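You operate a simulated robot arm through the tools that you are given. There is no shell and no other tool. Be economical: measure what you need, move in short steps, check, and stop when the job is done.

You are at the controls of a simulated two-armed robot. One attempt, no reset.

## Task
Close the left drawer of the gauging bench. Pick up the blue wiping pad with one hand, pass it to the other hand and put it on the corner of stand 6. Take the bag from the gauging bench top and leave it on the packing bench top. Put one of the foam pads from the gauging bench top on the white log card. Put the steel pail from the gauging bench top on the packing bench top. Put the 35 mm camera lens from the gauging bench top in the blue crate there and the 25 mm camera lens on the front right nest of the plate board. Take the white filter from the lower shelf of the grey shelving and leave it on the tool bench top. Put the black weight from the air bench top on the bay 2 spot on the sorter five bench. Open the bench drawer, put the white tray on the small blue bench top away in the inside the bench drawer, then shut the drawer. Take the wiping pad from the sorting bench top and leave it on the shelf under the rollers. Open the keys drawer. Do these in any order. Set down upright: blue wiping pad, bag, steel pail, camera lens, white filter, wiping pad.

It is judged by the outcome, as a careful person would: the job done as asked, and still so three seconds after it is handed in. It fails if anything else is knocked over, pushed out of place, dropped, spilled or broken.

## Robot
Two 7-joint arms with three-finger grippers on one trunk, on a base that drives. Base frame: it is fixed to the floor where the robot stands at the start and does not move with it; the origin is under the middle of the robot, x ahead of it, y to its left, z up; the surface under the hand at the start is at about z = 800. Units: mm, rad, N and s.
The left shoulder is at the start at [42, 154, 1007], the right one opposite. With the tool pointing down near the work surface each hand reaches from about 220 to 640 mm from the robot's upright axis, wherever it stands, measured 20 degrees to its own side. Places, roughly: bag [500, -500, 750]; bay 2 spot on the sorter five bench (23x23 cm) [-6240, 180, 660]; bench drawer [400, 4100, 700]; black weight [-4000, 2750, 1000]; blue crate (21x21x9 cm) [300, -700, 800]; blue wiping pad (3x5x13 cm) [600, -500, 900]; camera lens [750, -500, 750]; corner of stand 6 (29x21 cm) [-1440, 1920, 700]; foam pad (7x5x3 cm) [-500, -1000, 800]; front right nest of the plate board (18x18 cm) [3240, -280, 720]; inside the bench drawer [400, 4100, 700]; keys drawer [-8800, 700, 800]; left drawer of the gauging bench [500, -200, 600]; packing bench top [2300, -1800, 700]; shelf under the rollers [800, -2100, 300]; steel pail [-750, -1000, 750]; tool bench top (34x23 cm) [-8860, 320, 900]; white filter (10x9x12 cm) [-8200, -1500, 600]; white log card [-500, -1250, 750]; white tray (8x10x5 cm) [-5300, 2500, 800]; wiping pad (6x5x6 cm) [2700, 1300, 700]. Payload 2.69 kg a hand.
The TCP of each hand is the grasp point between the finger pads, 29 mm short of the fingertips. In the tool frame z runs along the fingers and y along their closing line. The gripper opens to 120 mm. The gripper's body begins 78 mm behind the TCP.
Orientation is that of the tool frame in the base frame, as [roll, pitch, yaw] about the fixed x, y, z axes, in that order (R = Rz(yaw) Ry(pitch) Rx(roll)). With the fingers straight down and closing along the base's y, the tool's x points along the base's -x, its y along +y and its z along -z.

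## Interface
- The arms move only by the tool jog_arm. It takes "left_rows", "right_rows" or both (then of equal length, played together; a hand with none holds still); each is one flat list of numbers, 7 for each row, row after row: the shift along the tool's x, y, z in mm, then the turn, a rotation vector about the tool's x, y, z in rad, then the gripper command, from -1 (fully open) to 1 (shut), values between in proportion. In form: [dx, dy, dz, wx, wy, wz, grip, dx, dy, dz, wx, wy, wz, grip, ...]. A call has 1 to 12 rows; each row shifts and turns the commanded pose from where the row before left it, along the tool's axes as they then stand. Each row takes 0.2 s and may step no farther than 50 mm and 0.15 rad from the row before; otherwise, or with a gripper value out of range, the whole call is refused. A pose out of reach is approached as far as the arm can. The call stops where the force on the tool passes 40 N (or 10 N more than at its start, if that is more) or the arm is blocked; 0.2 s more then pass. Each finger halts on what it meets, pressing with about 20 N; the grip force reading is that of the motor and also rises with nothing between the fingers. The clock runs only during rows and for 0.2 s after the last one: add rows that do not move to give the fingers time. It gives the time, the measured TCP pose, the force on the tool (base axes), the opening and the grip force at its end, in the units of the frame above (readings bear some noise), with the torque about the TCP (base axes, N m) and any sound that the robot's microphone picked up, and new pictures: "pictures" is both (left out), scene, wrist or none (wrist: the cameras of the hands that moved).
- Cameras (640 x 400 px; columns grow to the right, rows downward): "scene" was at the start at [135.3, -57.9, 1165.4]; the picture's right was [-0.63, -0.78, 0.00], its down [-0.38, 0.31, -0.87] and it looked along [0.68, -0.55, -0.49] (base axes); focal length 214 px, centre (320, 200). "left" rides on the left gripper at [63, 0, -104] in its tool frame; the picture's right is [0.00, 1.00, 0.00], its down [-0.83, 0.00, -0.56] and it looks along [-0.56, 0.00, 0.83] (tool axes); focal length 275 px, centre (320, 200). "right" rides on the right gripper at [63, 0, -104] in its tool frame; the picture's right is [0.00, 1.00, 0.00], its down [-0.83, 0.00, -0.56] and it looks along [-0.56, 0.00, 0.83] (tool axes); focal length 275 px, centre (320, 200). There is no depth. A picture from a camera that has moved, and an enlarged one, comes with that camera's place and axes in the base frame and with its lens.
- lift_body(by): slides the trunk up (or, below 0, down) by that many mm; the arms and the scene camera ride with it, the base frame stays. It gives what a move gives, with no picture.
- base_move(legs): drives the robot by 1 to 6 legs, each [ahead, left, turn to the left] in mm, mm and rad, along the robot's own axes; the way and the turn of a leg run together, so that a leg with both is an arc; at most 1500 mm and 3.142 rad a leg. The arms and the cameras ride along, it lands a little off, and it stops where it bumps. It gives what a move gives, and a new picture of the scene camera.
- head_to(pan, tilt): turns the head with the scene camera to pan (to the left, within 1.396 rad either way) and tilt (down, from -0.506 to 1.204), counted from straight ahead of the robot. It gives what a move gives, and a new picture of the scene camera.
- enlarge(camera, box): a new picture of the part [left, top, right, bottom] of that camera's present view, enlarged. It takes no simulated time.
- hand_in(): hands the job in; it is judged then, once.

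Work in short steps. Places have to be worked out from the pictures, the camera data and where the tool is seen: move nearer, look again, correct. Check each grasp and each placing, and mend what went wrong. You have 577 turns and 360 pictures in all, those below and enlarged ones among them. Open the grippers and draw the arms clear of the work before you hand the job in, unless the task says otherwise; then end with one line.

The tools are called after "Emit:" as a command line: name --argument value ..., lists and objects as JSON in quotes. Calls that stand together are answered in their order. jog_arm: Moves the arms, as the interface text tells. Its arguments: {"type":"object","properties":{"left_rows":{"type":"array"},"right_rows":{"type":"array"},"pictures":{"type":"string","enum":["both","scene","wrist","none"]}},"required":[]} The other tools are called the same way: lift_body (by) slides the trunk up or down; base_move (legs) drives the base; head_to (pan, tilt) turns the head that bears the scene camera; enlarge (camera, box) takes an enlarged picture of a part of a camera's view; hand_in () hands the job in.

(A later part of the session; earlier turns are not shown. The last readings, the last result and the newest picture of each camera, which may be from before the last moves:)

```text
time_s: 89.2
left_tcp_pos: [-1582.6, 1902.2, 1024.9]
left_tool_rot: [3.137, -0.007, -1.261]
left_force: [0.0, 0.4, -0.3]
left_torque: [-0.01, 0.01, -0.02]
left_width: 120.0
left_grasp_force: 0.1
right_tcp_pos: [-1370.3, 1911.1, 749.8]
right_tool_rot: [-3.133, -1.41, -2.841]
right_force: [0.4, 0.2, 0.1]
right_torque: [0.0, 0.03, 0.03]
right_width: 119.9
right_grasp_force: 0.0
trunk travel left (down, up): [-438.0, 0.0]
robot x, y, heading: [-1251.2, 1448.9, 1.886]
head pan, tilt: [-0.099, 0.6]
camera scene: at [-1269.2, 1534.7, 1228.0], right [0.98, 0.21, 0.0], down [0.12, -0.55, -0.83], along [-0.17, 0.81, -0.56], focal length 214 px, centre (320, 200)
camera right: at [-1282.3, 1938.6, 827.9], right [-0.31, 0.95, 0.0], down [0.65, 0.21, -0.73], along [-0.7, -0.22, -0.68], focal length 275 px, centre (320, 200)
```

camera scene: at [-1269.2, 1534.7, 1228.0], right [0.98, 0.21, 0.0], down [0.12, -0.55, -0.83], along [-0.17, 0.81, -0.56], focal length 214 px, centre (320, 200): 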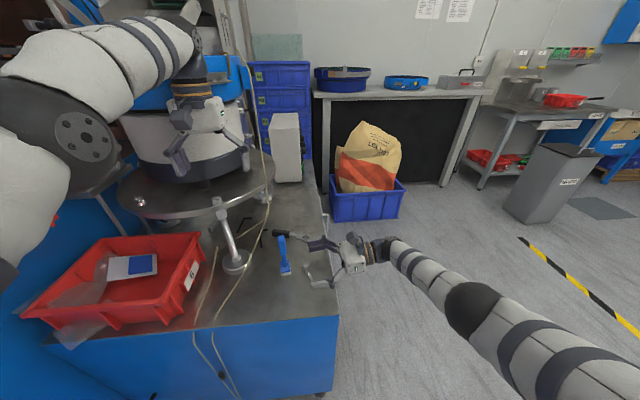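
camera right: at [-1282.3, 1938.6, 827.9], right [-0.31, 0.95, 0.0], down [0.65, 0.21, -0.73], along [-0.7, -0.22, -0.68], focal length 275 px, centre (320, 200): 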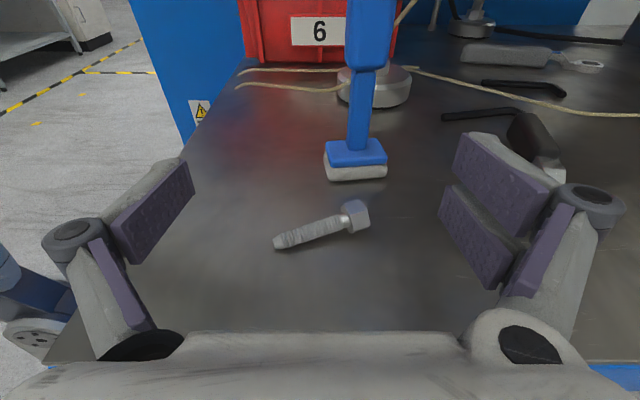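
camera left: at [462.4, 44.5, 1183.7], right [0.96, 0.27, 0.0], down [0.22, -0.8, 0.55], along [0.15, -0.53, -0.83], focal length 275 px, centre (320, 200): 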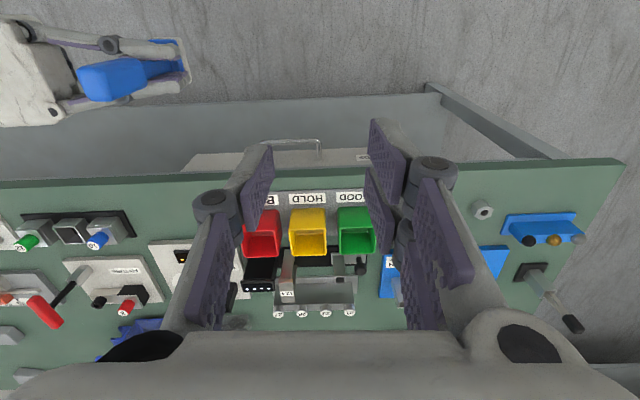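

The pad stands upright on the corner, and nothing else moved. I raise the right hand and back away.

Emit:
jog_arm --right_rows '[20, 0, -40, 0, 0, 0, -1, 40, 0, -25, 0, 0, 0, -1, 45, 0, 0, 0, 0, 0, -1, 45, 0, 0, 0, 0, 0, -1, 45, 0, 0, 0, 0, 0, -1]' --pictures "none"

Emit:
base_move --legs '[[-450, 0, 0]]'

```text
time_s: 90.4
left_tcp_pos: [-1582.3, 1903.2, 1023.8]
left_tool_rot: [3.141, -0.006, -1.262]
left_force: [0.0, 0.2, -0.3]
left_torque: [-0.01, 0.0, 0.01]
left_width: 119.9
left_grasp_force: 0.0
right_tcp_pos: [-1338.2, 1917.8, 956.3]
right_tool_rot: [-3.13, -1.41, -2.843]
right_force: [0.0, 0.2, 0.4]
right_torque: [-0.01, 0.01, 0.03]
right_width: 119.8
right_grasp_force: 0.0
trunk travel left (down, up): [-438.0, 0.0]
robot x, y, heading: [-1250.5, 1444.4, 1.885]
head pan, tilt: [-0.099, 0.6]
```

```text
time_s: 93.1
left_tcp_pos: [-1447.0, 1470.6, 1024.9]
left_tool_rot: [3.141, -0.006, -1.251]
left_force: [0.0, -0.4, 0.5]
left_torque: [0.03, 0.01, 0.03]
left_width: 119.9
left_grasp_force: 0.0
right_tcp_pos: [-1203.8, 1489.2, 954.4]
right_tool_rot: [-3.133, -1.412, -2.829]
right_force: [-0.5, 0.5, -0.1]
right_torque: [0.01, -0.03, 0.01]
right_width: 120.1
right_grasp_force: 0.1
trunk travel left (down, up): [-438.0, 0.0]
robot x, y, heading: [-1110.5, 1021.9, 1.895]
head pan, tilt: [-0.099, 0.6]
camera scene: at [-1130.2, 1105.7, 1228.0], right [0.98, 0.22, 0.0], down [0.12, -0.55, -0.83], along [-0.18, 0.81, -0.56], focal length 214 px, centre (320, 200)
```

scene: 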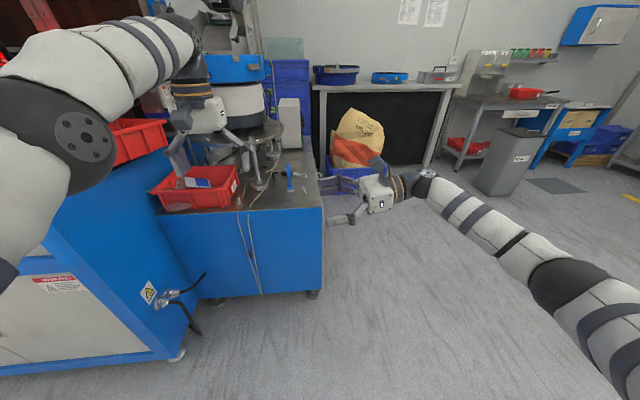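

The pad is done. I lower the trunk to its start height and test whether the left arm follows again.

Emit:
lift_body --by -60

Emit:
jog_arm --left_rows '[0, 0, 0, 0, 0, 0, -1, 0, 0, 20, 0, 0, 0, -1]' --pictures "none"

```text
time_s: 94.1
left_tcp_pos: [-1446.9, 1471.0, 963.3]
left_tool_rot: [3.14, -0.008, -1.251]
left_force: [0.8, -0.4, 0.6]
left_torque: [-0.01, 0.0, 0.01]
left_width: 119.8
left_grasp_force: 0.0
right_tcp_pos: [-1202.8, 1489.4, 895.7]
right_tool_rot: [3.141, -1.412, -2.823]
right_force: [0.5, 0.0, 0.1]
right_torque: [0.01, -0.04, 0.02]
right_width: 120.0
right_grasp_force: 0.1
trunk travel left (down, up): [-378.0, 60.0]
robot x, y, heading: [-1112.4, 1017.6, 1.891]
head pan, tilt: [-0.099, 0.6]
```

```text
time_s: 94.7
left_tcp_pos: [-1446.5, 1471.2, 942.7]
left_tool_rot: [3.14, -0.007, -1.251]
left_force: [-0.7, 0.3, 0.1]
left_torque: [0.0, 0.02, -0.01]
left_width: 119.8
left_grasp_force: 0.1
right_tcp_pos: [-1203.5, 1489.2, 894.8]
right_tool_rot: [-3.128, -1.41, -2.836]
right_force: [-0.7, 0.0, 0.3]
right_torque: [-0.05, 0.02, 0.01]
right_width: 120.2
right_grasp_force: 0.0
trunk travel left (down, up): [-378.0, 60.0]
robot x, y, heading: [-1112.5, 1019.9, 1.89]
head pan, tilt: [-0.099, 0.6]
```

The command is reset and the arm follows exactly. I now tuck both hands: left back and right turned down again.

Emit:
jog_arm --left_rows '[40, 10, 0, 0, 0, 0, -1, 40, 10, 0, 0, 0, 0, -1, 40, 10, 0, 0, 0, 0, -1, 40, 10, 0, 0, 0, 0, -1, 40, 0, 0, 0, 0, 0, -1, 0, 0, 0, 0, 0, 0, -1, 0, 0, 0, 0, 0, 0, -1, 0, 0, 0, 0, 0, 0, -1, 0, 0, 0, 0, 0, 0, -1, 0, 0, 0, 0, 0, 0, -1]' --right_rows '[0, 0, -15, 0, -0.141, 0, -1, 0, 0, -15, 0, -0.141, 0, -1, 0, 0, -15, 0, -0.141, 0, -1, 0, 0, -15, 0, -0.141, 0, -1, 0, 0, 0, 0, -0.141, 0, -1, 0, 0, 0, 0, -0.141, 0, -1, 0, 0, 0, 0, -0.141, 0, -1, 0, 0, 0, 0, -0.141, 0, -1, 0, 0, 0, 0, -0.141, 0, -1, 0, 0, 0, 0, -0.141, 0, -1]' --pictures "none"

Emit:
jog_arm --right_rows '[0, -10, 0, 0, 0, -0.143, -1, 0, -10, 0, 0, 0, -0.143, -1, 0, -10, 0, 0, 0, -0.143, -1, 0, -10, 0, 0, 0, -0.143, -1, 0, -10, 0, 0, 0, -0.143, -1, 0, 0, 0, 0, 0, -0.143, -1, 0, 0, 0, 0, 0, -0.143, -1, 0, 0, 0, 0, 0, -0.143, -1, 0, 0, 0, 0, 0, -0.143, -1, 0, 0, 0, 0, 0, -0.143, -1, 0, 0, 0, 0, 0, -0.143, -1]' --pictures "none"

```text
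time_s: 96.9
left_tcp_pos: [-1423.6, 1267.5, 943.7]
left_tool_rot: [3.14, -0.008, -1.251]
left_force: [0.0, 0.3, 0.7]
left_torque: [-0.02, 0.0, -0.02]
left_width: 119.8
left_grasp_force: 0.0
right_tcp_pos: [-1150.8, 1507.6, 917.2]
right_tool_rot: [-3.141, 0.003, -2.822]
right_force: [0.4, 0.3, 0.4]
right_torque: [0.01, -0.01, 0.01]
right_width: 119.9
right_grasp_force: 0.2
trunk travel left (down, up): [-378.0, 60.0]
robot x, y, heading: [-1109.8, 1019.8, 1.894]
head pan, tilt: [-0.099, 0.6]
```

```text
time_s: 99.3
left_tcp_pos: [-1422.3, 1266.3, 944.1]
left_tool_rot: [3.14, -0.01, -1.25]
left_force: [0.6, 0.3, 0.3]
left_torque: [0.0, -0.01, 0.01]
left_width: 119.8
left_grasp_force: 0.1
right_tcp_pos: [-1122.2, 1466.3, 917.8]
right_tool_rot: [3.141, -0.001, -1.249]
right_force: [-1.3, -0.3, 0.0]
right_torque: [0.01, 0.01, 0.01]
right_width: 120.1
right_grasp_force: 0.1
trunk travel left (down, up): [-378.0, 60.0]
robot x, y, heading: [-1110.3, 1020.9, 1.889]
head pan, tilt: [-0.099, 0.6]
```

Both hands are tidy. Next I head west for the black weight on the air bench; I turn to look that way.

Emit:
base_move --legs '[[-200, 0, 0], [0, 0, 0.9]]'

Emit:
head_to --pan 0.0 --tilt 0.2

```text
time_s: 103.2
left_tcp_pos: [-1435.4, 739.1, 943.5]
left_tool_rot: [3.141, -0.008, -0.354]
left_force: [0.3, 0.2, -0.3]
left_torque: [0.02, -0.01, -0.03]
left_width: 120.0
left_grasp_force: 0.0
right_tcp_pos: [-1405.9, 1097.1, 918.6]
right_tool_rot: [-3.14, -0.003, -0.348]
right_force: [-0.6, 0.6, 0.1]
right_torque: [0.0, 0.03, -0.03]
right_width: 120.0
right_grasp_force: 0.0
trunk travel left (down, up): [-378.0, 60.0]
robot x, y, heading: [-1045.2, 830.9, 2.794]
head pan, tilt: [-0.099, 0.6]
camera scene: at [-1184.9, 887.0, 1160.5], right [0.43, 0.9, 0.0], down [0.51, -0.25, -0.83], along [-0.74, 0.36, -0.56], focal length 214 px, centre (320, 200)
```

scene: 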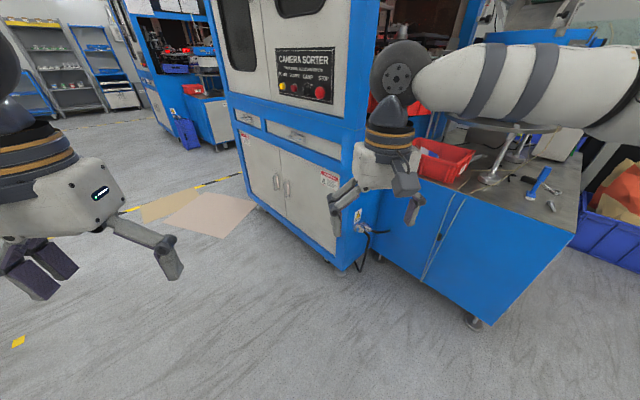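

```text
time_s: 104.1
left_tcp_pos: [-1436.4, 740.0, 944.2]
left_tool_rot: [3.139, -0.008, -0.353]
left_force: [0.7, 0.4, -0.9]
left_torque: [-0.03, -0.03, -0.01]
left_width: 120.1
left_grasp_force: 0.0
right_tcp_pos: [-1405.4, 1097.3, 917.2]
right_tool_rot: [-3.141, -0.003, -0.349]
right_force: [0.0, -0.1, -0.6]
right_torque: [0.02, -0.07, 0.04]
right_width: 120.0
right_grasp_force: 0.0
trunk travel left (down, up): [-378.0, 60.0]
robot x, y, heading: [-1047.4, 828.3, 2.791]
head pan, tilt: [0.0, 0.201]
camera scene: at [-1192.9, 880.6, 1197.2], right [0.34, 0.94, 0.0], down [0.19, -0.07, -0.98], along [-0.92, 0.34, -0.2], focal length 214 px, centre (320, 200)
```

scene: 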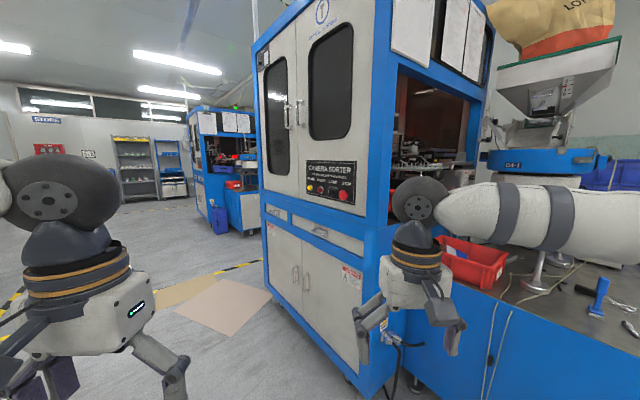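

A camera-sorter machine blocks the direct line. I look further left for the aisle.

Emit:
head_to --pan 0.7 --tilt 0.2

```text
time_s: 105.2
left_tcp_pos: [-1435.9, 737.8, 944.5]
left_tool_rot: [3.14, -0.008, -0.352]
left_force: [0.1, 0.2, 0.2]
left_torque: [0.04, 0.01, -0.01]
left_width: 120.0
left_grasp_force: 0.0
right_tcp_pos: [-1406.2, 1096.0, 917.2]
right_tool_rot: [3.141, -0.001, -0.35]
right_force: [1.3, 0.1, -1.3]
right_torque: [0.02, -0.03, 0.0]
right_width: 120.2
right_grasp_force: 0.1
trunk travel left (down, up): [-378.0, 60.0]
robot x, y, heading: [-1048.8, 830.3, 2.793]
head pan, tilt: [0.7, 0.201]
camera scene: at [-1192.9, 816.8, 1197.3], right [-0.34, 0.94, 0.0], down [0.19, 0.07, -0.98], along [-0.92, -0.33, -0.2], focal length 214 px, centre (320, 200)
```

scene: 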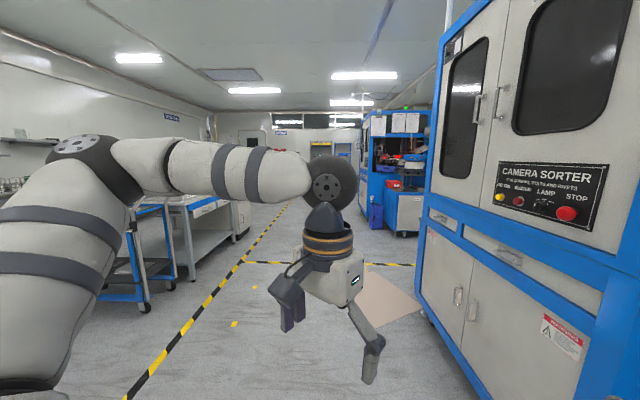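

The aisle runs west, parallel with the benches. I drive along it past the first machine.

Emit:
base_move --legs '[[0, 0, 0.63], [1200, 0, 0], [900, 0, 0]]'

Emit:
head_to --pan -1.0 --tilt 0.2

```text
time_s: 117.3
left_tcp_pos: [-3323.7, -45.3, 943.4]
left_tool_rot: [3.14, -0.008, 0.274]
left_force: [-0.8, 0.3, -0.2]
left_torque: [0.01, -0.04, 0.01]
left_width: 119.7
left_grasp_force: 0.0
right_tcp_pos: [-3508.4, 264.1, 916.6]
right_tool_rot: [3.141, -0.004, 0.277]
right_force: [0.1, 0.1, -0.9]
right_torque: [-0.02, -0.03, -0.03]
right_width: 120.3
right_grasp_force: 0.1
trunk travel left (down, up): [-378.0, 60.0]
robot x, y, heading: [-3056.5, 254.3, -2.864]
head pan, tilt: [0.7, 0.201]
camera scene: at [-3171.3, 160.2, 1197.2], right [-0.83, 0.56, 0.0], down [0.11, 0.17, -0.98], along [-0.55, -0.81, -0.2], focal length 214 px, centre (320, 200)
```

scene: 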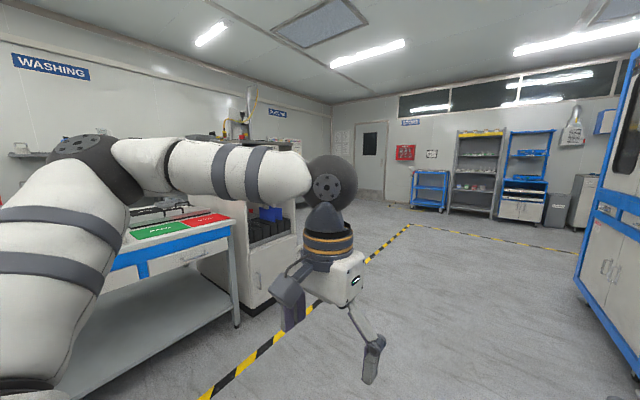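

```text
time_s: 119.0
left_tcp_pos: [-3322.1, -44.0, 944.6]
left_tool_rot: [3.141, -0.01, 0.273]
left_force: [0.1, -1.2, -0.2]
left_torque: [-0.01, -0.02, 0.01]
left_width: 120.1
left_grasp_force: 0.0
right_tcp_pos: [-3507.5, 263.6, 916.8]
right_tool_rot: [-3.141, -0.002, 0.275]
right_force: [0.3, -0.8, -0.1]
right_torque: [-0.01, -0.01, 0.03]
right_width: 120.1
right_grasp_force: 0.0
trunk travel left (down, up): [-378.0, 60.0]
robot x, y, heading: [-3060.0, 254.4, -2.864]
head pan, tilt: [-1.0, 0.201]
camera scene: at [-3188.5, 299.2, 1197.3], right [0.66, 0.75, 0.0], down [0.15, -0.13, -0.98], along [-0.73, 0.65, -0.2], focal length 214 px, centre (320, 200)
```

scene: 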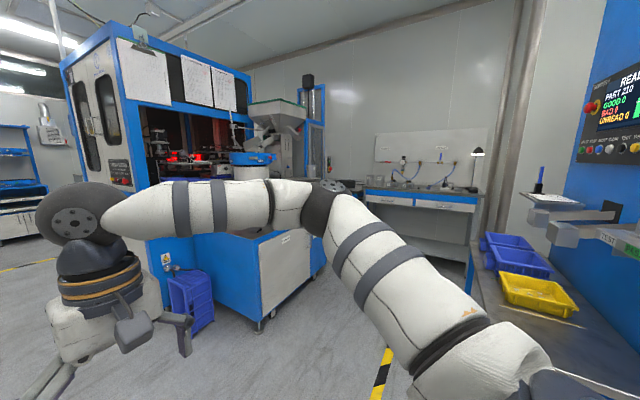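

The air bench is at the north wall, down a metre-wide corridor between the next machine and the reader bench. I drive to the corridor mouth and turn into it.

Emit:
base_move --legs '[[545, 0, 0], [0, 0, -1.57], [800, 0, 0]]'

Emit:
head_to --pan 0.0 --tilt 0.3

```text
time_s: 129.9
left_tcp_pos: [-4114.3, 1139.4, 945.5]
left_tool_rot: [3.14, -0.007, -1.291]
left_force: [0.6, -0.2, 0.0]
left_torque: [-0.01, 0.02, 0.02]
left_width: 120.0
left_grasp_force: 0.0
right_tcp_pos: [-3806.7, 1327.1, 917.5]
right_tool_rot: [3.141, -0.002, -1.288]
right_force: [-0.3, -0.6, 0.2]
right_torque: [-0.02, 0.01, -0.02]
right_width: 119.9
right_grasp_force: 0.0
trunk travel left (down, up): [-378.0, 60.0]
robot x, y, heading: [-3811.8, 879.7, 1.854]
head pan, tilt: [-1.0, 0.201]
camera scene: at [-3767.6, 1008.9, 1197.2], right [0.75, -0.66, 0.0], down [-0.13, -0.15, -0.98], along [0.64, 0.74, -0.2], focal length 214 px, centre (320, 200)
```

scene: 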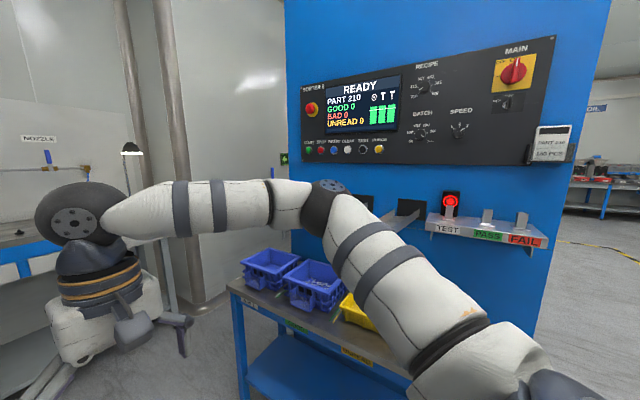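

```text
time_s: 131.2
left_tcp_pos: [-4114.3, 1139.5, 944.5]
left_tool_rot: [3.141, -0.007, -1.29]
left_force: [0.0, -1.3, 0.8]
left_torque: [-0.01, -0.03, 0.02]
left_width: 119.7
left_grasp_force: 0.0
right_tcp_pos: [-3805.6, 1325.9, 916.4]
right_tool_rot: [3.141, -0.002, -1.288]
right_force: [0.0, 0.2, 0.0]
right_torque: [0.0, -0.04, 0.02]
right_width: 120.2
right_grasp_force: 0.0
trunk travel left (down, up): [-378.0, 60.0]
robot x, y, heading: [-3811.2, 877.3, 1.853]
head pan, tilt: [0.0, 0.3]
camera scene: at [-3854.8, 1028.1, 1188.0], right [0.96, 0.28, 0.0], down [0.08, -0.28, -0.96], along [-0.27, 0.92, -0.3], focal length 214 px, centre (320, 200)
```

scene: 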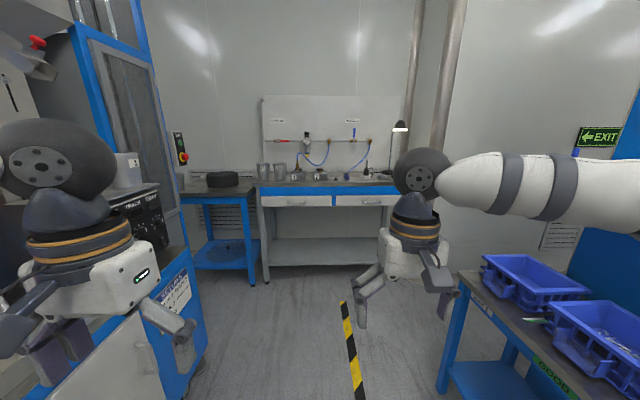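

I enlarge the air bench top to find the black weight.

Emit:
enlarge --camera "scene" --box '[240, 110, 420, 220]'

```text
3.56 times, centred on (330, 165) of scene
camera zoom: at [-3854.8, 1028.1, 1188.0], right [0.96, 0.28, 0.0], down [0.08, -0.28, -0.96], along [-0.27, 0.92, -0.3], focal length 763 px, centre (284, 324)
```

zoom: 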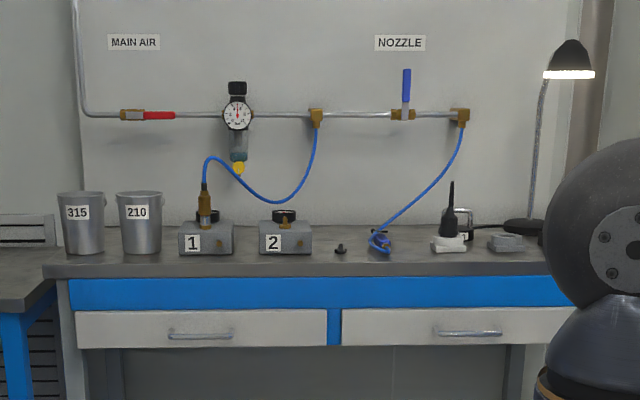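

A small knobbed black weight and some blocks are on the bench. I drive closer.

Emit:
base_move --legs '[[600, 60, 0], [600, 0, 0]]'

Emit:
enlarge --camera "scene" --box '[180, 150, 460, 320]'

```text
time_s: 137.6
left_tcp_pos: [-4531.2, 2280.7, 944.3]
left_tool_rot: [3.14, -0.009, -1.263]
left_force: [0.9, 1.0, 1.3]
left_torque: [-0.03, -0.02, 0.0]
left_width: 120.1
left_grasp_force: 0.0
right_tcp_pos: [-4228.9, 2477.2, 917.8]
right_tool_rot: [3.141, -0.002, -1.261]
right_force: [-0.2, 0.4, -0.1]
right_torque: [-0.05, -0.01, 0.01]
right_width: 120.0
right_grasp_force: 0.0
trunk travel left (down, up): [-378.0, 60.0]
robot x, y, heading: [-4225.3, 2029.1, 1.879]
head pan, tilt: [0.0, 0.3]
camera scene: at [-4269.4, 2176.4, 1187.9], right [0.95, 0.31, 0.0], down [0.09, -0.28, -0.96], along [-0.29, 0.91, -0.3], focal length 214 px, centre (320, 200)
```

scene: 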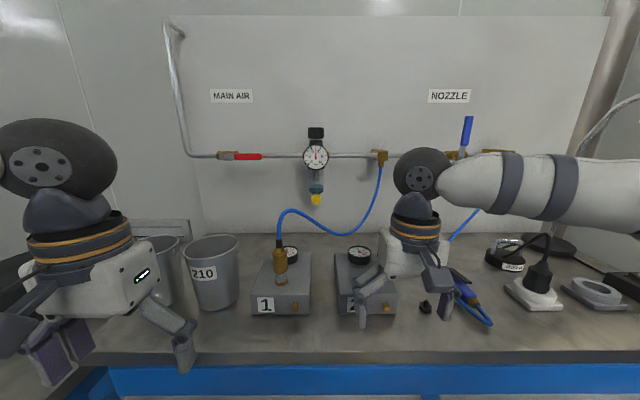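

```text
2.29 times, centred on (320, 235) of scene
camera zoom: at [-4269.4, 2176.4, 1187.9], right [0.95, 0.31, 0.0], down [0.09, -0.28, -0.96], along [-0.29, 0.91, -0.3], focal length 490 px, centre (320, 120)
```

zoom: 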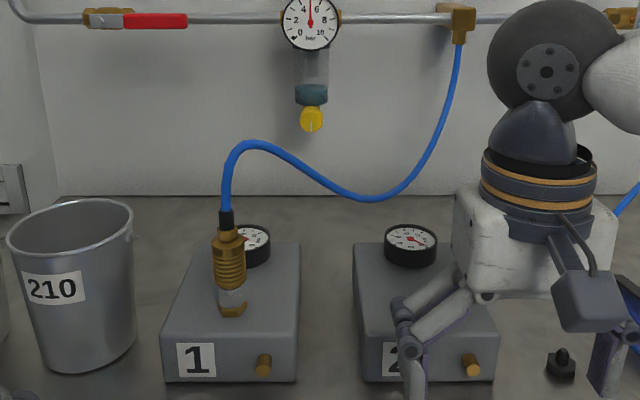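

A small black knobbed weight sits just right of the right hand. I enlarge the right side for other candidates and take the right wrist view.

Emit:
enlarge --camera "scene" --box '[410, 220, 640, 340]'

Emit:
jog_arm --right_rows '[0, 0, -30, 0, 0, 0, -1, 0, 0, -30, 0, 0, 0, -1]' --pictures "wrist"

```text
2.78 times, centred on (525, 280) of scene
camera zoom: at [-4269.4, 2176.4, 1187.9], right [0.95, 0.31, 0.0], down [0.09, -0.28, -0.96], along [-0.29, 0.91, -0.3], focal length 597 px, centre (-250, -23)
```

zoom: 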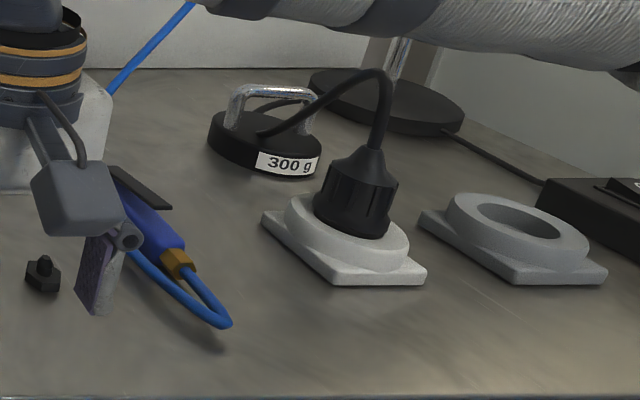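

```text
time_s: 138.2
left_tcp_pos: [-4532.1, 2280.7, 945.1]
left_tool_rot: [3.139, -0.007, -1.262]
left_force: [-0.3, -0.6, -0.3]
left_torque: [-0.01, -0.02, 0.01]
left_width: 119.9
left_grasp_force: 0.0
right_tcp_pos: [-4227.5, 2474.7, 978.7]
right_tool_rot: [3.141, -0.001, -1.261]
right_force: [0.4, 1.2, -0.6]
right_torque: [-0.01, 0.03, 0.01]
right_width: 120.0
right_grasp_force: 0.1
trunk travel left (down, up): [-378.0, 60.0]
robot x, y, heading: [-4223.1, 2031.5, 1.885]
head pan, tilt: [0.0, 0.3]
camera right: at [-4209.4, 2415.4, 1080.9], right [-0.95, -0.31, 0.0], down [-0.26, 0.79, 0.55], along [-0.17, 0.53, -0.83], focal length 275 px, centre (320, 200)
```

right: 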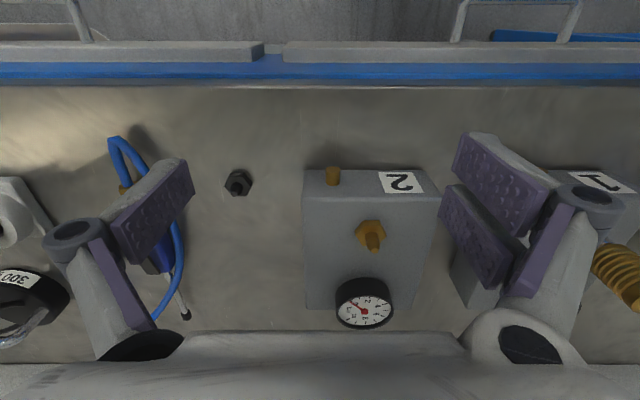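

The "300 g" black weight with a handle is near (−3947,2818); bench top about z 850. I shift right and look with the right wrist.

Emit:
base_move --legs '[[0, -370, 0], [60, 0, 0]]'

Emit:
jog_arm --right_rows '[0, 0, 0, 0, 0, 0, -1]' --pictures "wrist"

```text
time_s: 142.2
left_tcp_pos: [-4198.2, 2450.5, 944.0]
left_tool_rot: [3.14, -0.008, -1.262]
left_force: [-0.7, -0.3, 0.0]
left_torque: [-0.02, -0.04, 0.03]
left_width: 119.9
left_grasp_force: 0.0
right_tcp_pos: [-3895.8, 2647.3, 977.4]
right_tool_rot: [-3.141, -0.001, -1.257]
right_force: [0.4, -0.6, 0.8]
right_torque: [-0.05, -0.01, -0.01]
right_width: 120.0
right_grasp_force: 0.1
trunk travel left (down, up): [-378.0, 60.0]
robot x, y, heading: [-3888.9, 2198.2, 1.885]
head pan, tilt: [0.0, 0.3]
camera scene: at [-3935.8, 2347.6, 1187.8], right [0.95, 0.31, 0.0], down [0.09, -0.28, -0.95], along [-0.29, 0.91, -0.3], focal length 214 px, centre (320, 200)
```

scene: 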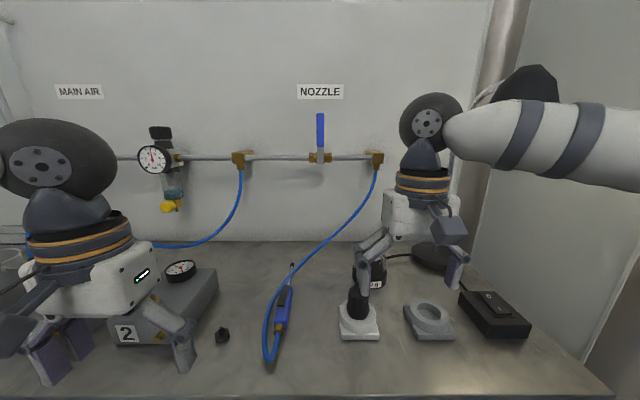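

```text
time_s: 142.6
left_tcp_pos: [-4198.1, 2450.6, 944.0]
left_tool_rot: [3.139, -0.007, -1.262]
left_force: [0.4, -0.2, -0.2]
left_torque: [-0.06, -0.01, 0.0]
left_width: 120.0
left_grasp_force: 0.0
right_tcp_pos: [-3895.3, 2646.1, 976.8]
right_tool_rot: [-3.14, -0.003, -1.257]
right_force: [0.6, -0.4, -0.2]
right_torque: [-0.04, 0.04, 0.0]
right_width: 120.0
right_grasp_force: 0.0
trunk travel left (down, up): [-378.0, 60.0]
robot x, y, heading: [-3887.1, 2198.8, 1.883]
head pan, tilt: [0.0, 0.3]
camera right: at [-3876.3, 2586.5, 1080.5], right [-0.95, -0.31, 0.0], down [-0.26, 0.79, 0.55], along [-0.17, 0.53, -0.83], focal length 275 px, centre (320, 200)
```

right: 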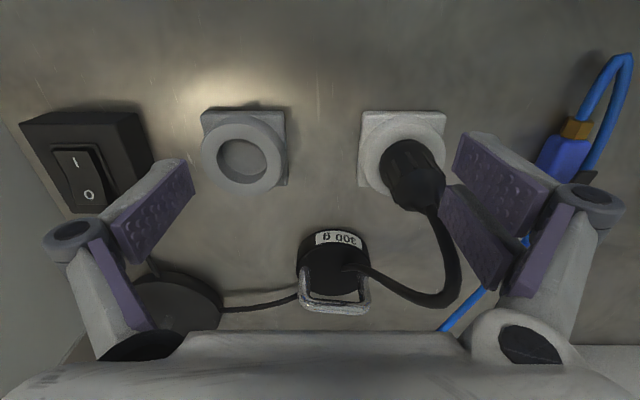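

I enlarge the right wrist view to see how the cord runs near the weight.

Emit:
enlarge --camera "right" --box '[240, 200, 480, 340]'

Emit:
enlarge --camera "scene" --box '[320, 240, 440, 340]'

```text
2.67 times, centred on (360, 270) of right
camera zoom: at [-3876.3, 2586.5, 1080.5], right [-0.95, -0.31, 0.0], down [-0.26, 0.79, 0.55], along [-0.17, 0.53, -0.83], focal length 734 px, centre (213, 13)
```

zoom: 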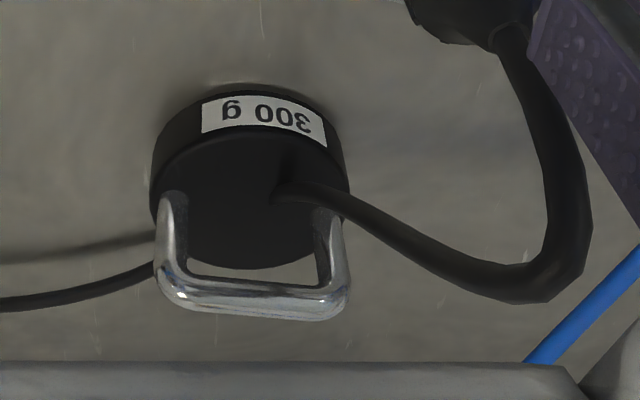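

```text
4.00 times, centred on (380, 290) of scene
camera zoom: at [-3935.5, 2346.9, 1188.0], right [0.95, 0.31, 0.0], down [0.09, -0.28, -0.96], along [-0.29, 0.91, -0.3], focal length 858 px, centre (80, -160)
```

zoom: 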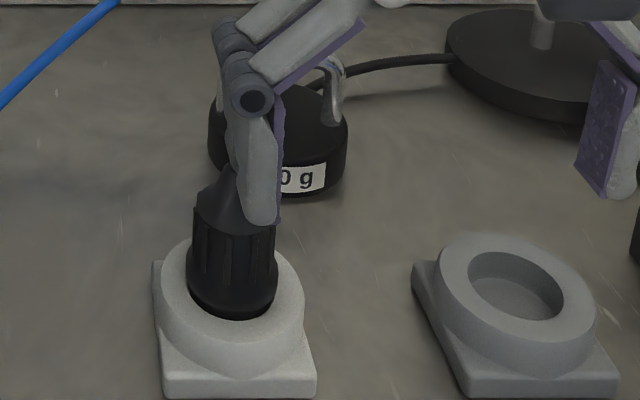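

The lamp cord lies across the weight's top, so I will pinch the handle bar fore-and-aft instead. I rotate the right hand −90° with a narrower opening.

Emit:
jog_arm --right_rows '[0, 0, -10, 0, 0, -0.143, 0, 0, 0, -10, 0, 0, -0.143, 0, 0, 0, 0, 0, 0, -0.143, 0, 0, 0, 0, 0, 0, -0.143, 0, 0, 0, 0, 0, 0, -0.143, 0, 0, 0, 0, 0, 0, -0.143, 0, 0, 0, 0, 0, 0, -0.143, 0, 0, 0, 0, 0, 0, -0.143, 0, 0, 0, 0, 0, 0, -0.143, 0, 0, 0, 0, 0, 0, -0.143, 0, 0, 0, 0, 0, 0, -0.143, 0]' --pictures "wrist"

```text
time_s: 145.0
left_tcp_pos: [-4197.4, 2450.6, 943.8]
left_tool_rot: [3.14, -0.007, -1.26]
left_force: [0.1, -0.4, -0.6]
left_torque: [-0.04, 0.0, -0.01]
left_width: 119.9
left_grasp_force: 0.0
right_tcp_pos: [-3907.8, 2513.8, 967.3]
right_tool_rot: [3.14, 0.001, 0.314]
right_force: [0.0, 0.0, 0.3]
right_torque: [0.02, -0.02, 0.0]
right_width: 60.1
right_grasp_force: 0.1
right hand out of reach, approached as far as the arm can: row 7, 8, 9, 10, 11
trunk travel left (down, up): [-378.0, 60.0]
robot x, y, heading: [-3888.0, 2199.4, 1.883]
head pan, tilt: [0.0, 0.3]
camera right: at [-3848.5, 2534.4, 1070.4], right [0.31, -0.95, 0.0], down [-0.79, -0.26, 0.56], along [-0.53, -0.17, -0.83], focal length 275 px, centre (320, 200)
```

right: 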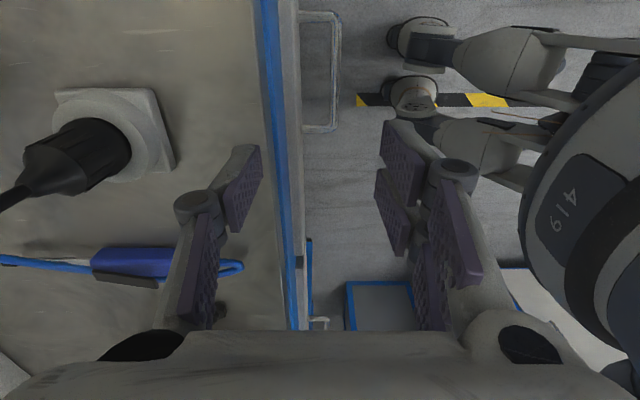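

That wrist side limits reach, so I rotate the other way by 180° instead.

Emit:
jog_arm --right_rows '[0, 0, 0, 0, 0, 0.143, 0, 0, 0, 0, 0, 0, 0.143, 0, 0, 0, 0, 0, 0, 0.143, 0, 0, 0, 0, 0, 0, 0.143, 0, 0, 0, 0, 0, 0, 0.143, 0, 0, 0, 0, 0, 0, 0.143, 0, 0, 0, 0, 0, 0, 0.143, 0, 0, 0, 0, 0, 0, 0.143, 0, 0, 0, 0, 0, 0, 0.143, 0, 0, 0, 0, 0, 0, 0.143, 0, 0, 0, 0, 0, 0, 0.143, 0]' --pictures "none"

Emit:
jog_arm --right_rows '[0, 0, 0, 0, 0, 0.143, 0, 0, 0, 0, 0, 0, 0.143, 0, 0, 0, 0, 0, 0, 0.143, 0, 0, 0, 0, 0, 0, 0.143, 0, 0, 0, 0, 0, 0, 0.143, 0, 0, 0, 0, 0, 0, 0.143, 0, 0, 0, 0, 0, 0, 0.143, 0, 0, 0, 0, 0, 0, 0.143, 0, 0, 0, 0, 0, 0, 0.143, 0, 0, 0, 0, 0, 0, 0.143, 0, 0, 0, 0, 0, 0, 0.143, 0]' --pictures "wrist"

```text
time_s: 147.4
left_tcp_pos: [-4198.1, 2450.0, 945.7]
left_tool_rot: [3.14, -0.008, -1.26]
left_force: [-0.1, 0.7, 0.4]
left_torque: [0.0, 0.01, 0.05]
left_width: 119.9
left_grasp_force: 0.1
right_tcp_pos: [-3906.9, 2514.3, 967.5]
right_tool_rot: [-3.141, -0.002, -1.263]
right_force: [0.1, -0.9, 0.3]
right_torque: [0.03, 0.03, 0.01]
right_width: 60.0
right_grasp_force: 0.0
trunk travel left (down, up): [-378.0, 60.0]
robot x, y, heading: [-3886.2, 2199.1, 1.884]
head pan, tilt: [0.0, 0.3]
```

```text
time_s: 149.8
left_tcp_pos: [-4197.9, 2451.4, 945.2]
left_tool_rot: [3.139, -0.008, -1.26]
left_force: [0.7, 0.1, -0.1]
left_torque: [0.01, 0.01, 0.03]
left_width: 119.9
left_grasp_force: 0.1
right_tcp_pos: [-3906.7, 2515.2, 967.1]
right_tool_rot: [-3.14, 0.0, -2.833]
right_force: [-1.1, -0.4, 0.9]
right_torque: [-0.02, 0.02, 0.01]
right_width: 60.1
right_grasp_force: 0.0
trunk travel left (down, up): [-378.0, 60.0]
robot x, y, heading: [-3886.0, 2200.6, 1.884]
head pan, tilt: [0.0, 0.3]
camera right: at [-3968.3, 2495.5, 1070.2], right [-0.31, 0.95, 0.0], down [0.79, 0.26, 0.56], along [0.53, 0.17, -0.83], focal length 275 px, centre (320, 200)
```

right: 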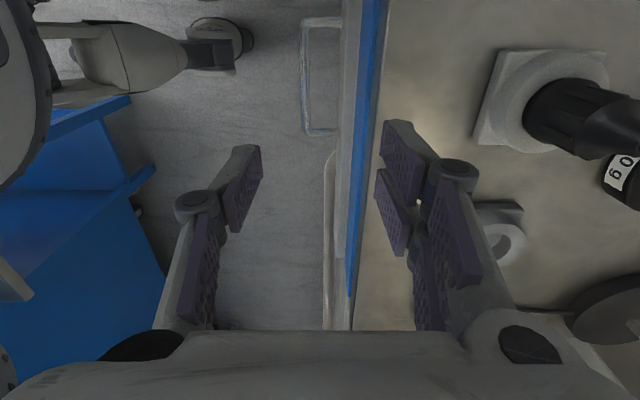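

Now the fingers close fore-and-aft with the camera to the left. I shift right 36 mm and advance 235 mm, then check.

Emit:
jog_arm --right_rows '[-36, 0, -10, 0, 0, 0, 0, 0, 47, 0, 0, 0, 0, 0, 0, 47, 0, 0, 0, 0, 0, 0, 47, 0, 0, 0, 0, 0, 0, 47, 0, 0, 0, 0, 0, 0, 47, 0, 0, 0, 0, 0]' --pictures "both"

```text
time_s: 151.2
left_tcp_pos: [-4198.6, 2450.8, 944.1]
left_tool_rot: [3.141, -0.01, -1.261]
left_force: [-0.6, -0.6, -0.2]
left_torque: [-0.08, -0.02, 0.03]
left_width: 120.1
left_grasp_force: 0.0
right_tcp_pos: [-3947.1, 2751.5, 975.3]
right_tool_rot: [-3.138, 0.004, -2.827]
right_force: [0.4, -0.3, 0.3]
right_torque: [-0.04, 0.01, 0.01]
right_width: 60.3
right_grasp_force: 0.1
trunk travel left (down, up): [-378.0, 60.0]
robot x, y, heading: [-3886.2, 2197.9, 1.883]
head pan, tilt: [0.0, 0.3]
camera scene: at [-3936.4, 2347.2, 1187.8], right [0.95, 0.31, 0.0], down [0.09, -0.28, -0.95], along [-0.29, 0.91, -0.3], focal length 214 px, centre (320, 200)
camera right: at [-4008.3, 2731.0, 1079.0], right [-0.31, 0.95, 0.0], down [0.79, 0.26, 0.56], along [0.53, 0.17, -0.83], focal length 275 px, centre (320, 200)
```

scene: 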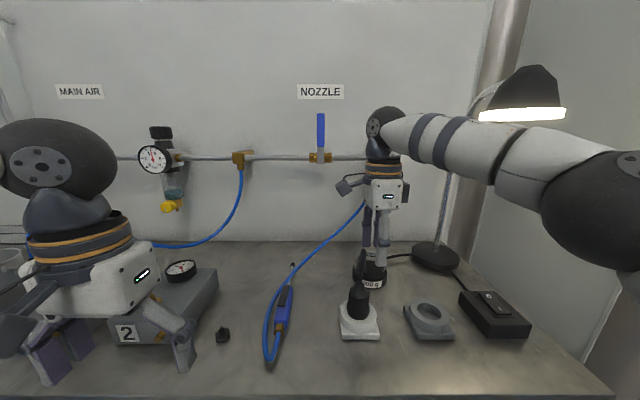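
right: 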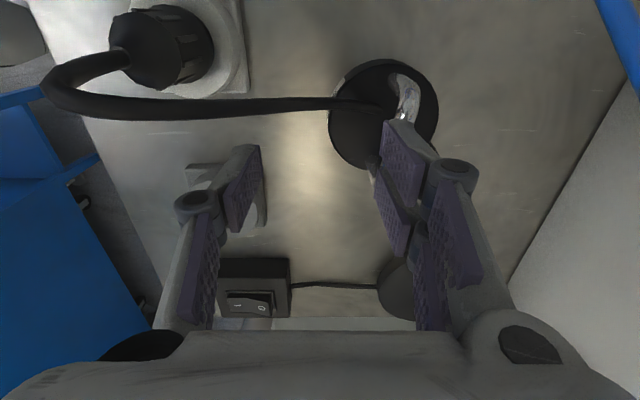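

I enlarge the wrist view to locate the bar relative to the fingers.

Emit:
enlarge --camera "right" --box '[300, 40, 480, 200]'

```text
2.50 times, centred on (390, 120) of right
camera zoom: at [-4008.3, 2731.0, 1079.0], right [-0.31, 0.95, 0.0], down [0.79, 0.26, 0.56], along [0.53, 0.17, -0.83], focal length 688 px, centre (145, 400)
```

zoom: 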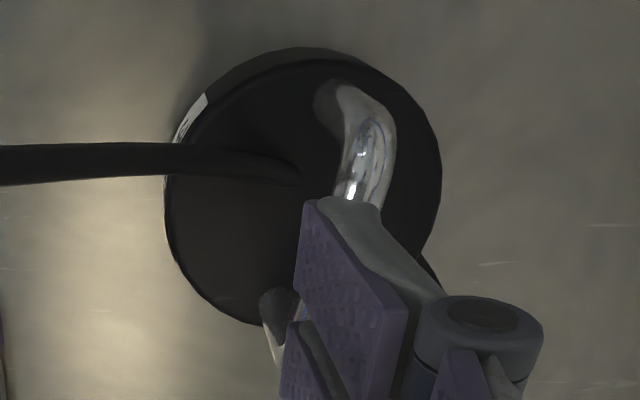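

The bar's centre is about 44 mm ahead. I advance over it, narrow the opening, and descend to z ≈ 931.

Emit:
jog_arm --right_rows '[2, 22, 0, 0, 0, 0, 0.2, 0, 22, 0, 0, 0, 0, 0.2, 0, 0, 0, 0, 0, 0, 0.2]' --pictures "wrist"

```text
time_s: 152.0
left_tcp_pos: [-4198.7, 2451.0, 944.4]
left_tool_rot: [3.139, -0.009, -1.261]
left_force: [-0.1, -0.1, -0.3]
left_torque: [0.0, 0.01, 0.03]
left_width: 119.9
left_grasp_force: 0.0
right_tcp_pos: [-3949.4, 2772.4, 972.9]
right_tool_rot: [-3.139, 0.001, -2.828]
right_force: [-0.1, 0.1, 0.0]
right_torque: [0.03, -0.03, 0.01]
right_width: 48.0
right_grasp_force: 0.0
right hand out of reach, approached as far as the arm can: row 2
trunk travel left (down, up): [-378.0, 60.0]
robot x, y, heading: [-3889.2, 2199.6, 1.882]
head pan, tilt: [0.0, 0.3]
camera right: at [-4011.5, 2751.2, 1077.0], right [-0.31, 0.95, 0.0], down [0.79, 0.26, 0.56], along [0.53, 0.17, -0.83], focal length 275 px, centre (320, 200)
```

right: 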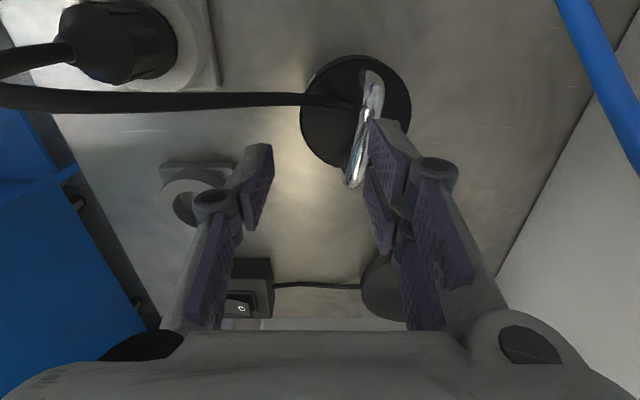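

The bar's centre is 22 mm ahead and 12 mm left. Reach is at its limit, so I nudge the base ahead.

Emit:
base_move --legs '[[40, 0, 0]]'

Emit:
jog_arm --right_rows '[12, -16, 0, 0, 0, 0, 0.2, 0, 0, 10, 0, 0, 0, 0.2]' --pictures "wrist"

```text
time_s: 152.9
left_tcp_pos: [-4210.5, 2488.1, 944.2]
left_tool_rot: [3.14, -0.008, -1.258]
left_force: [-0.6, 0.3, -0.5]
left_torque: [-0.05, 0.0, -0.04]
left_width: 119.7
left_grasp_force: 0.1
right_tcp_pos: [-3964.3, 2809.2, 974.5]
right_tool_rot: [-3.139, 0.0, -2.829]
right_force: [0.4, 0.3, -0.1]
right_torque: [-0.02, -0.04, 0.0]
right_width: 47.9
right_grasp_force: 0.1
trunk travel left (down, up): [-378.0, 60.0]
robot x, y, heading: [-3902.4, 2237.5, 1.884]
head pan, tilt: [0.0, 0.3]
camera scene: at [-3948.1, 2385.1, 1187.8], right [0.95, 0.31, 0.0], down [0.09, -0.28, -0.95], along [-0.29, 0.91, -0.3], focal length 214 px, centre (320, 200)
```

scene: 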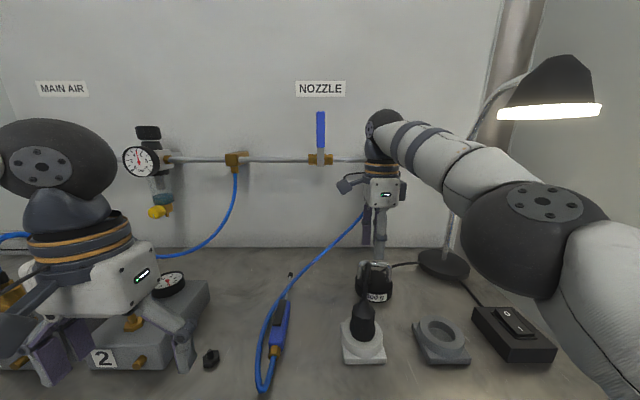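

```text
time_s: 153.5
left_tcp_pos: [-4209.5, 2487.7, 944.6]
left_tool_rot: [3.141, -0.009, -1.259]
left_force: [0.3, 1.4, -0.3]
left_torque: [0.0, 0.01, 0.0]
left_width: 120.1
left_grasp_force: 0.0
right_tcp_pos: [-3970.3, 2788.8, 963.6]
right_tool_rot: [-3.139, -0.001, -2.827]
right_force: [0.0, 0.2, -0.3]
right_torque: [-0.01, 0.02, 0.02]
right_width: 48.0
right_grasp_force: 0.0
trunk travel left (down, up): [-378.0, 60.0]
robot x, y, heading: [-3906.4, 2235.9, 1.886]
head pan, tilt: [0.0, 0.3]
camera right: at [-4031.0, 2769.2, 1067.4], right [-0.31, 0.95, 0.0], down [0.79, 0.26, 0.56], along [0.53, 0.17, -0.83], focal length 275 px, centre (320, 200)
```

right: 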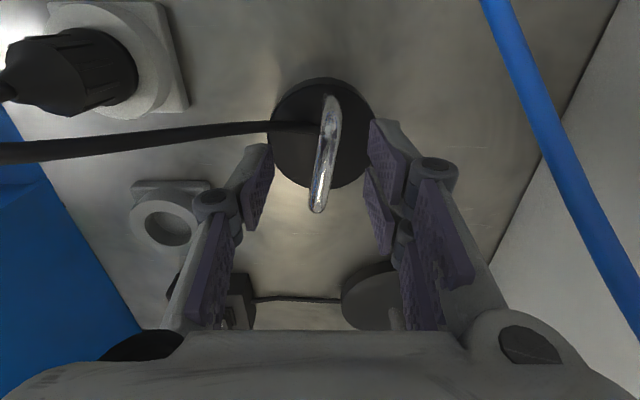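

The bar lies centred under the TCP. I descend 33 mm and close.

Emit:
jog_arm --right_rows '[0, 3, 17, 0, 0, 0, 0.2, 0, 0, 16, 0, 0, 0, 0.2, 0, 0, 0, 0, 0, 0, 1, 0, 0, 0, 0, 0, 0, 1, 0, 0, 0, 0, 0, 0, 1]' --pictures "wrist"

```text
time_s: 154.7
left_tcp_pos: [-4210.8, 2488.5, 943.9]
left_tool_rot: [3.141, -0.007, -1.258]
left_force: [-0.4, 0.0, 0.8]
left_torque: [-0.02, -0.01, 0.01]
left_width: 119.8
left_grasp_force: 0.0
right_tcp_pos: [-3970.9, 2790.7, 930.2]
right_tool_rot: [-3.14, 0.001, -2.829]
right_force: [-1.5, 0.9, 0.3]
right_torque: [0.17, 0.15, 0.02]
right_width: 11.0
right_grasp_force: 20.0
trunk travel left (down, up): [-378.0, 60.0]
robot x, y, heading: [-3898.9, 2235.7, 1.884]
head pan, tilt: [0.0, 0.3]
camera right: at [-4030.9, 2771.7, 1034.4], right [-0.31, 0.95, 0.0], down [0.79, 0.26, 0.56], along [0.53, 0.17, -0.83], focal length 275 px, centre (320, 200)
```

right: 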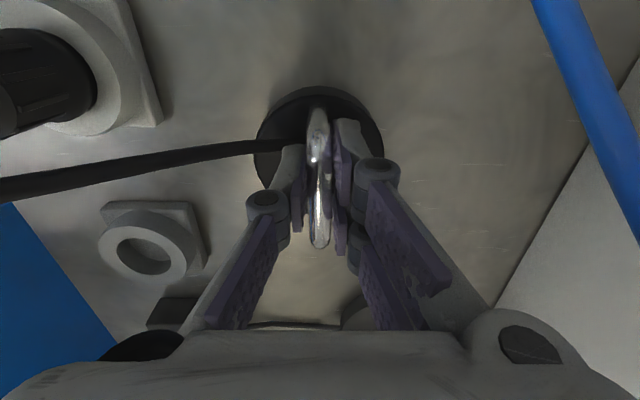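

Gripped (11 mm). I lift slowly in small rows to see whether the cord resists.

Emit:
jog_arm --right_rows '[0, 0, -8, 0, 0, 0, 1, 0, 0, -8, 0, 0, 0, 1, 0, 0, -10, 0, 0, 0, 1, 0, 0, -15, 0, 0, 0, 1]' --pictures "both"

```text
time_s: 155.7
left_tcp_pos: [-4210.3, 2487.8, 945.1]
left_tool_rot: [3.141, -0.009, -1.258]
left_force: [0.5, 0.8, 0.9]
left_torque: [0.0, 0.05, -0.02]
left_width: 120.0
left_grasp_force: 0.1
right_tcp_pos: [-3969.5, 2792.2, 972.0]
right_tool_rot: [-3.138, 0.001, -2.826]
right_force: [0.3, 0.6, -3.6]
right_torque: [-0.04, 0.03, 0.01]
right_width: 10.8
right_grasp_force: 20.3
trunk travel left (down, up): [-378.0, 60.0]
robot x, y, heading: [-3902.5, 2235.0, 1.881]
head pan, tilt: [0.0, 0.3]
camera scene: at [-3947.8, 2384.1, 1188.0], right [0.95, 0.31, 0.0], down [0.09, -0.28, -0.96], along [-0.29, 0.91, -0.3], focal length 214 px, centre (320, 200)
camera right: at [-4030.8, 2773.0, 1074.4], right [-0.31, 0.95, 0.0], down [0.79, 0.26, 0.56], along [0.53, 0.17, -0.83], focal length 275 px, centre (320, 200)
```

scene: 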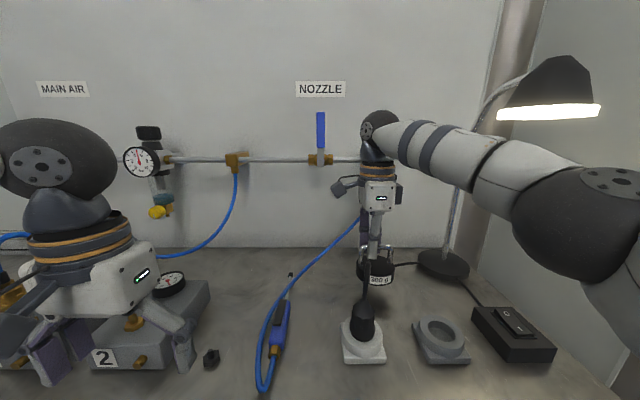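
right: 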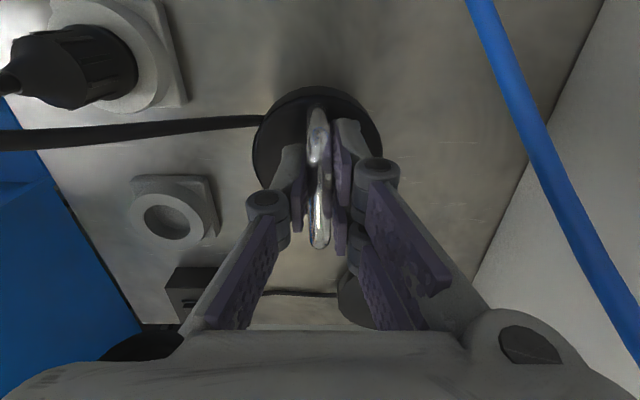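

The weight came free (−3.6 N) and the cord stayed. I raise it well above the plug, shift right, and then back out.

Emit:
lift_body --by 58

Emit:
jog_arm --right_rows '[-20, -15, -20, 0, 0, 0, 1, -20, -15, -20, 0, 0, 0, 1, -10, -15, -20, 0, 0, 0, 1]' --pictures "scene"

```text
time_s: 156.7
left_tcp_pos: [-4210.1, 2489.2, 1001.6]
left_tool_rot: [3.141, -0.009, -1.259]
left_force: [0.2, 0.4, 0.1]
left_torque: [-0.04, 0.03, -0.03]
left_width: 120.0
left_grasp_force: 0.0
right_tcp_pos: [-3962.7, 2768.3, 1111.6]
right_tool_rot: [2.988, 0.0, -2.828]
right_force: [-0.8, 0.3, -3.4]
right_torque: [-0.08, 0.0, 0.01]
right_width: 10.9
right_grasp_force: 19.7
trunk travel left (down, up): [-436.0, 2.0]
robot x, y, heading: [-3900.4, 2234.4, 1.887]
head pan, tilt: [0.0, 0.3]
```

```text
time_s: 157.5
left_tcp_pos: [-4210.2, 2486.4, 1003.5]
left_tool_rot: [3.138, -0.007, -1.259]
left_force: [0.0, 0.9, 1.1]
left_torque: [0.05, 0.03, 0.0]
left_width: 120.0
left_grasp_force: 0.0
right_tcp_pos: [-3897.1, 2730.0, 1167.8]
right_tool_rot: [2.984, 0.001, -2.829]
right_force: [0.0, -0.1, -3.2]
right_torque: [-0.05, 0.06, 0.01]
right_width: 10.8
right_grasp_force: 20.1
trunk travel left (down, up): [-436.0, 2.0]
robot x, y, heading: [-3894.9, 2235.4, 1.886]
head pan, tilt: [0.0, 0.3]
camera scene: at [-3929.3, 2328.6, 1253.9], right [0.95, 0.31, 0.0], down [0.09, -0.28, -0.96], along [-0.29, 0.91, -0.3], focal length 214 px, centre (320, 200)
```

scene: 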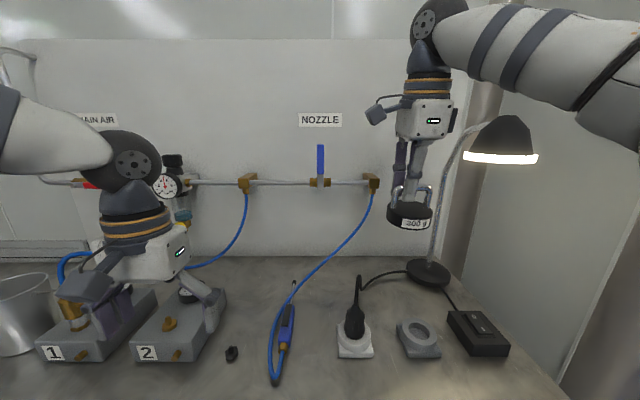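

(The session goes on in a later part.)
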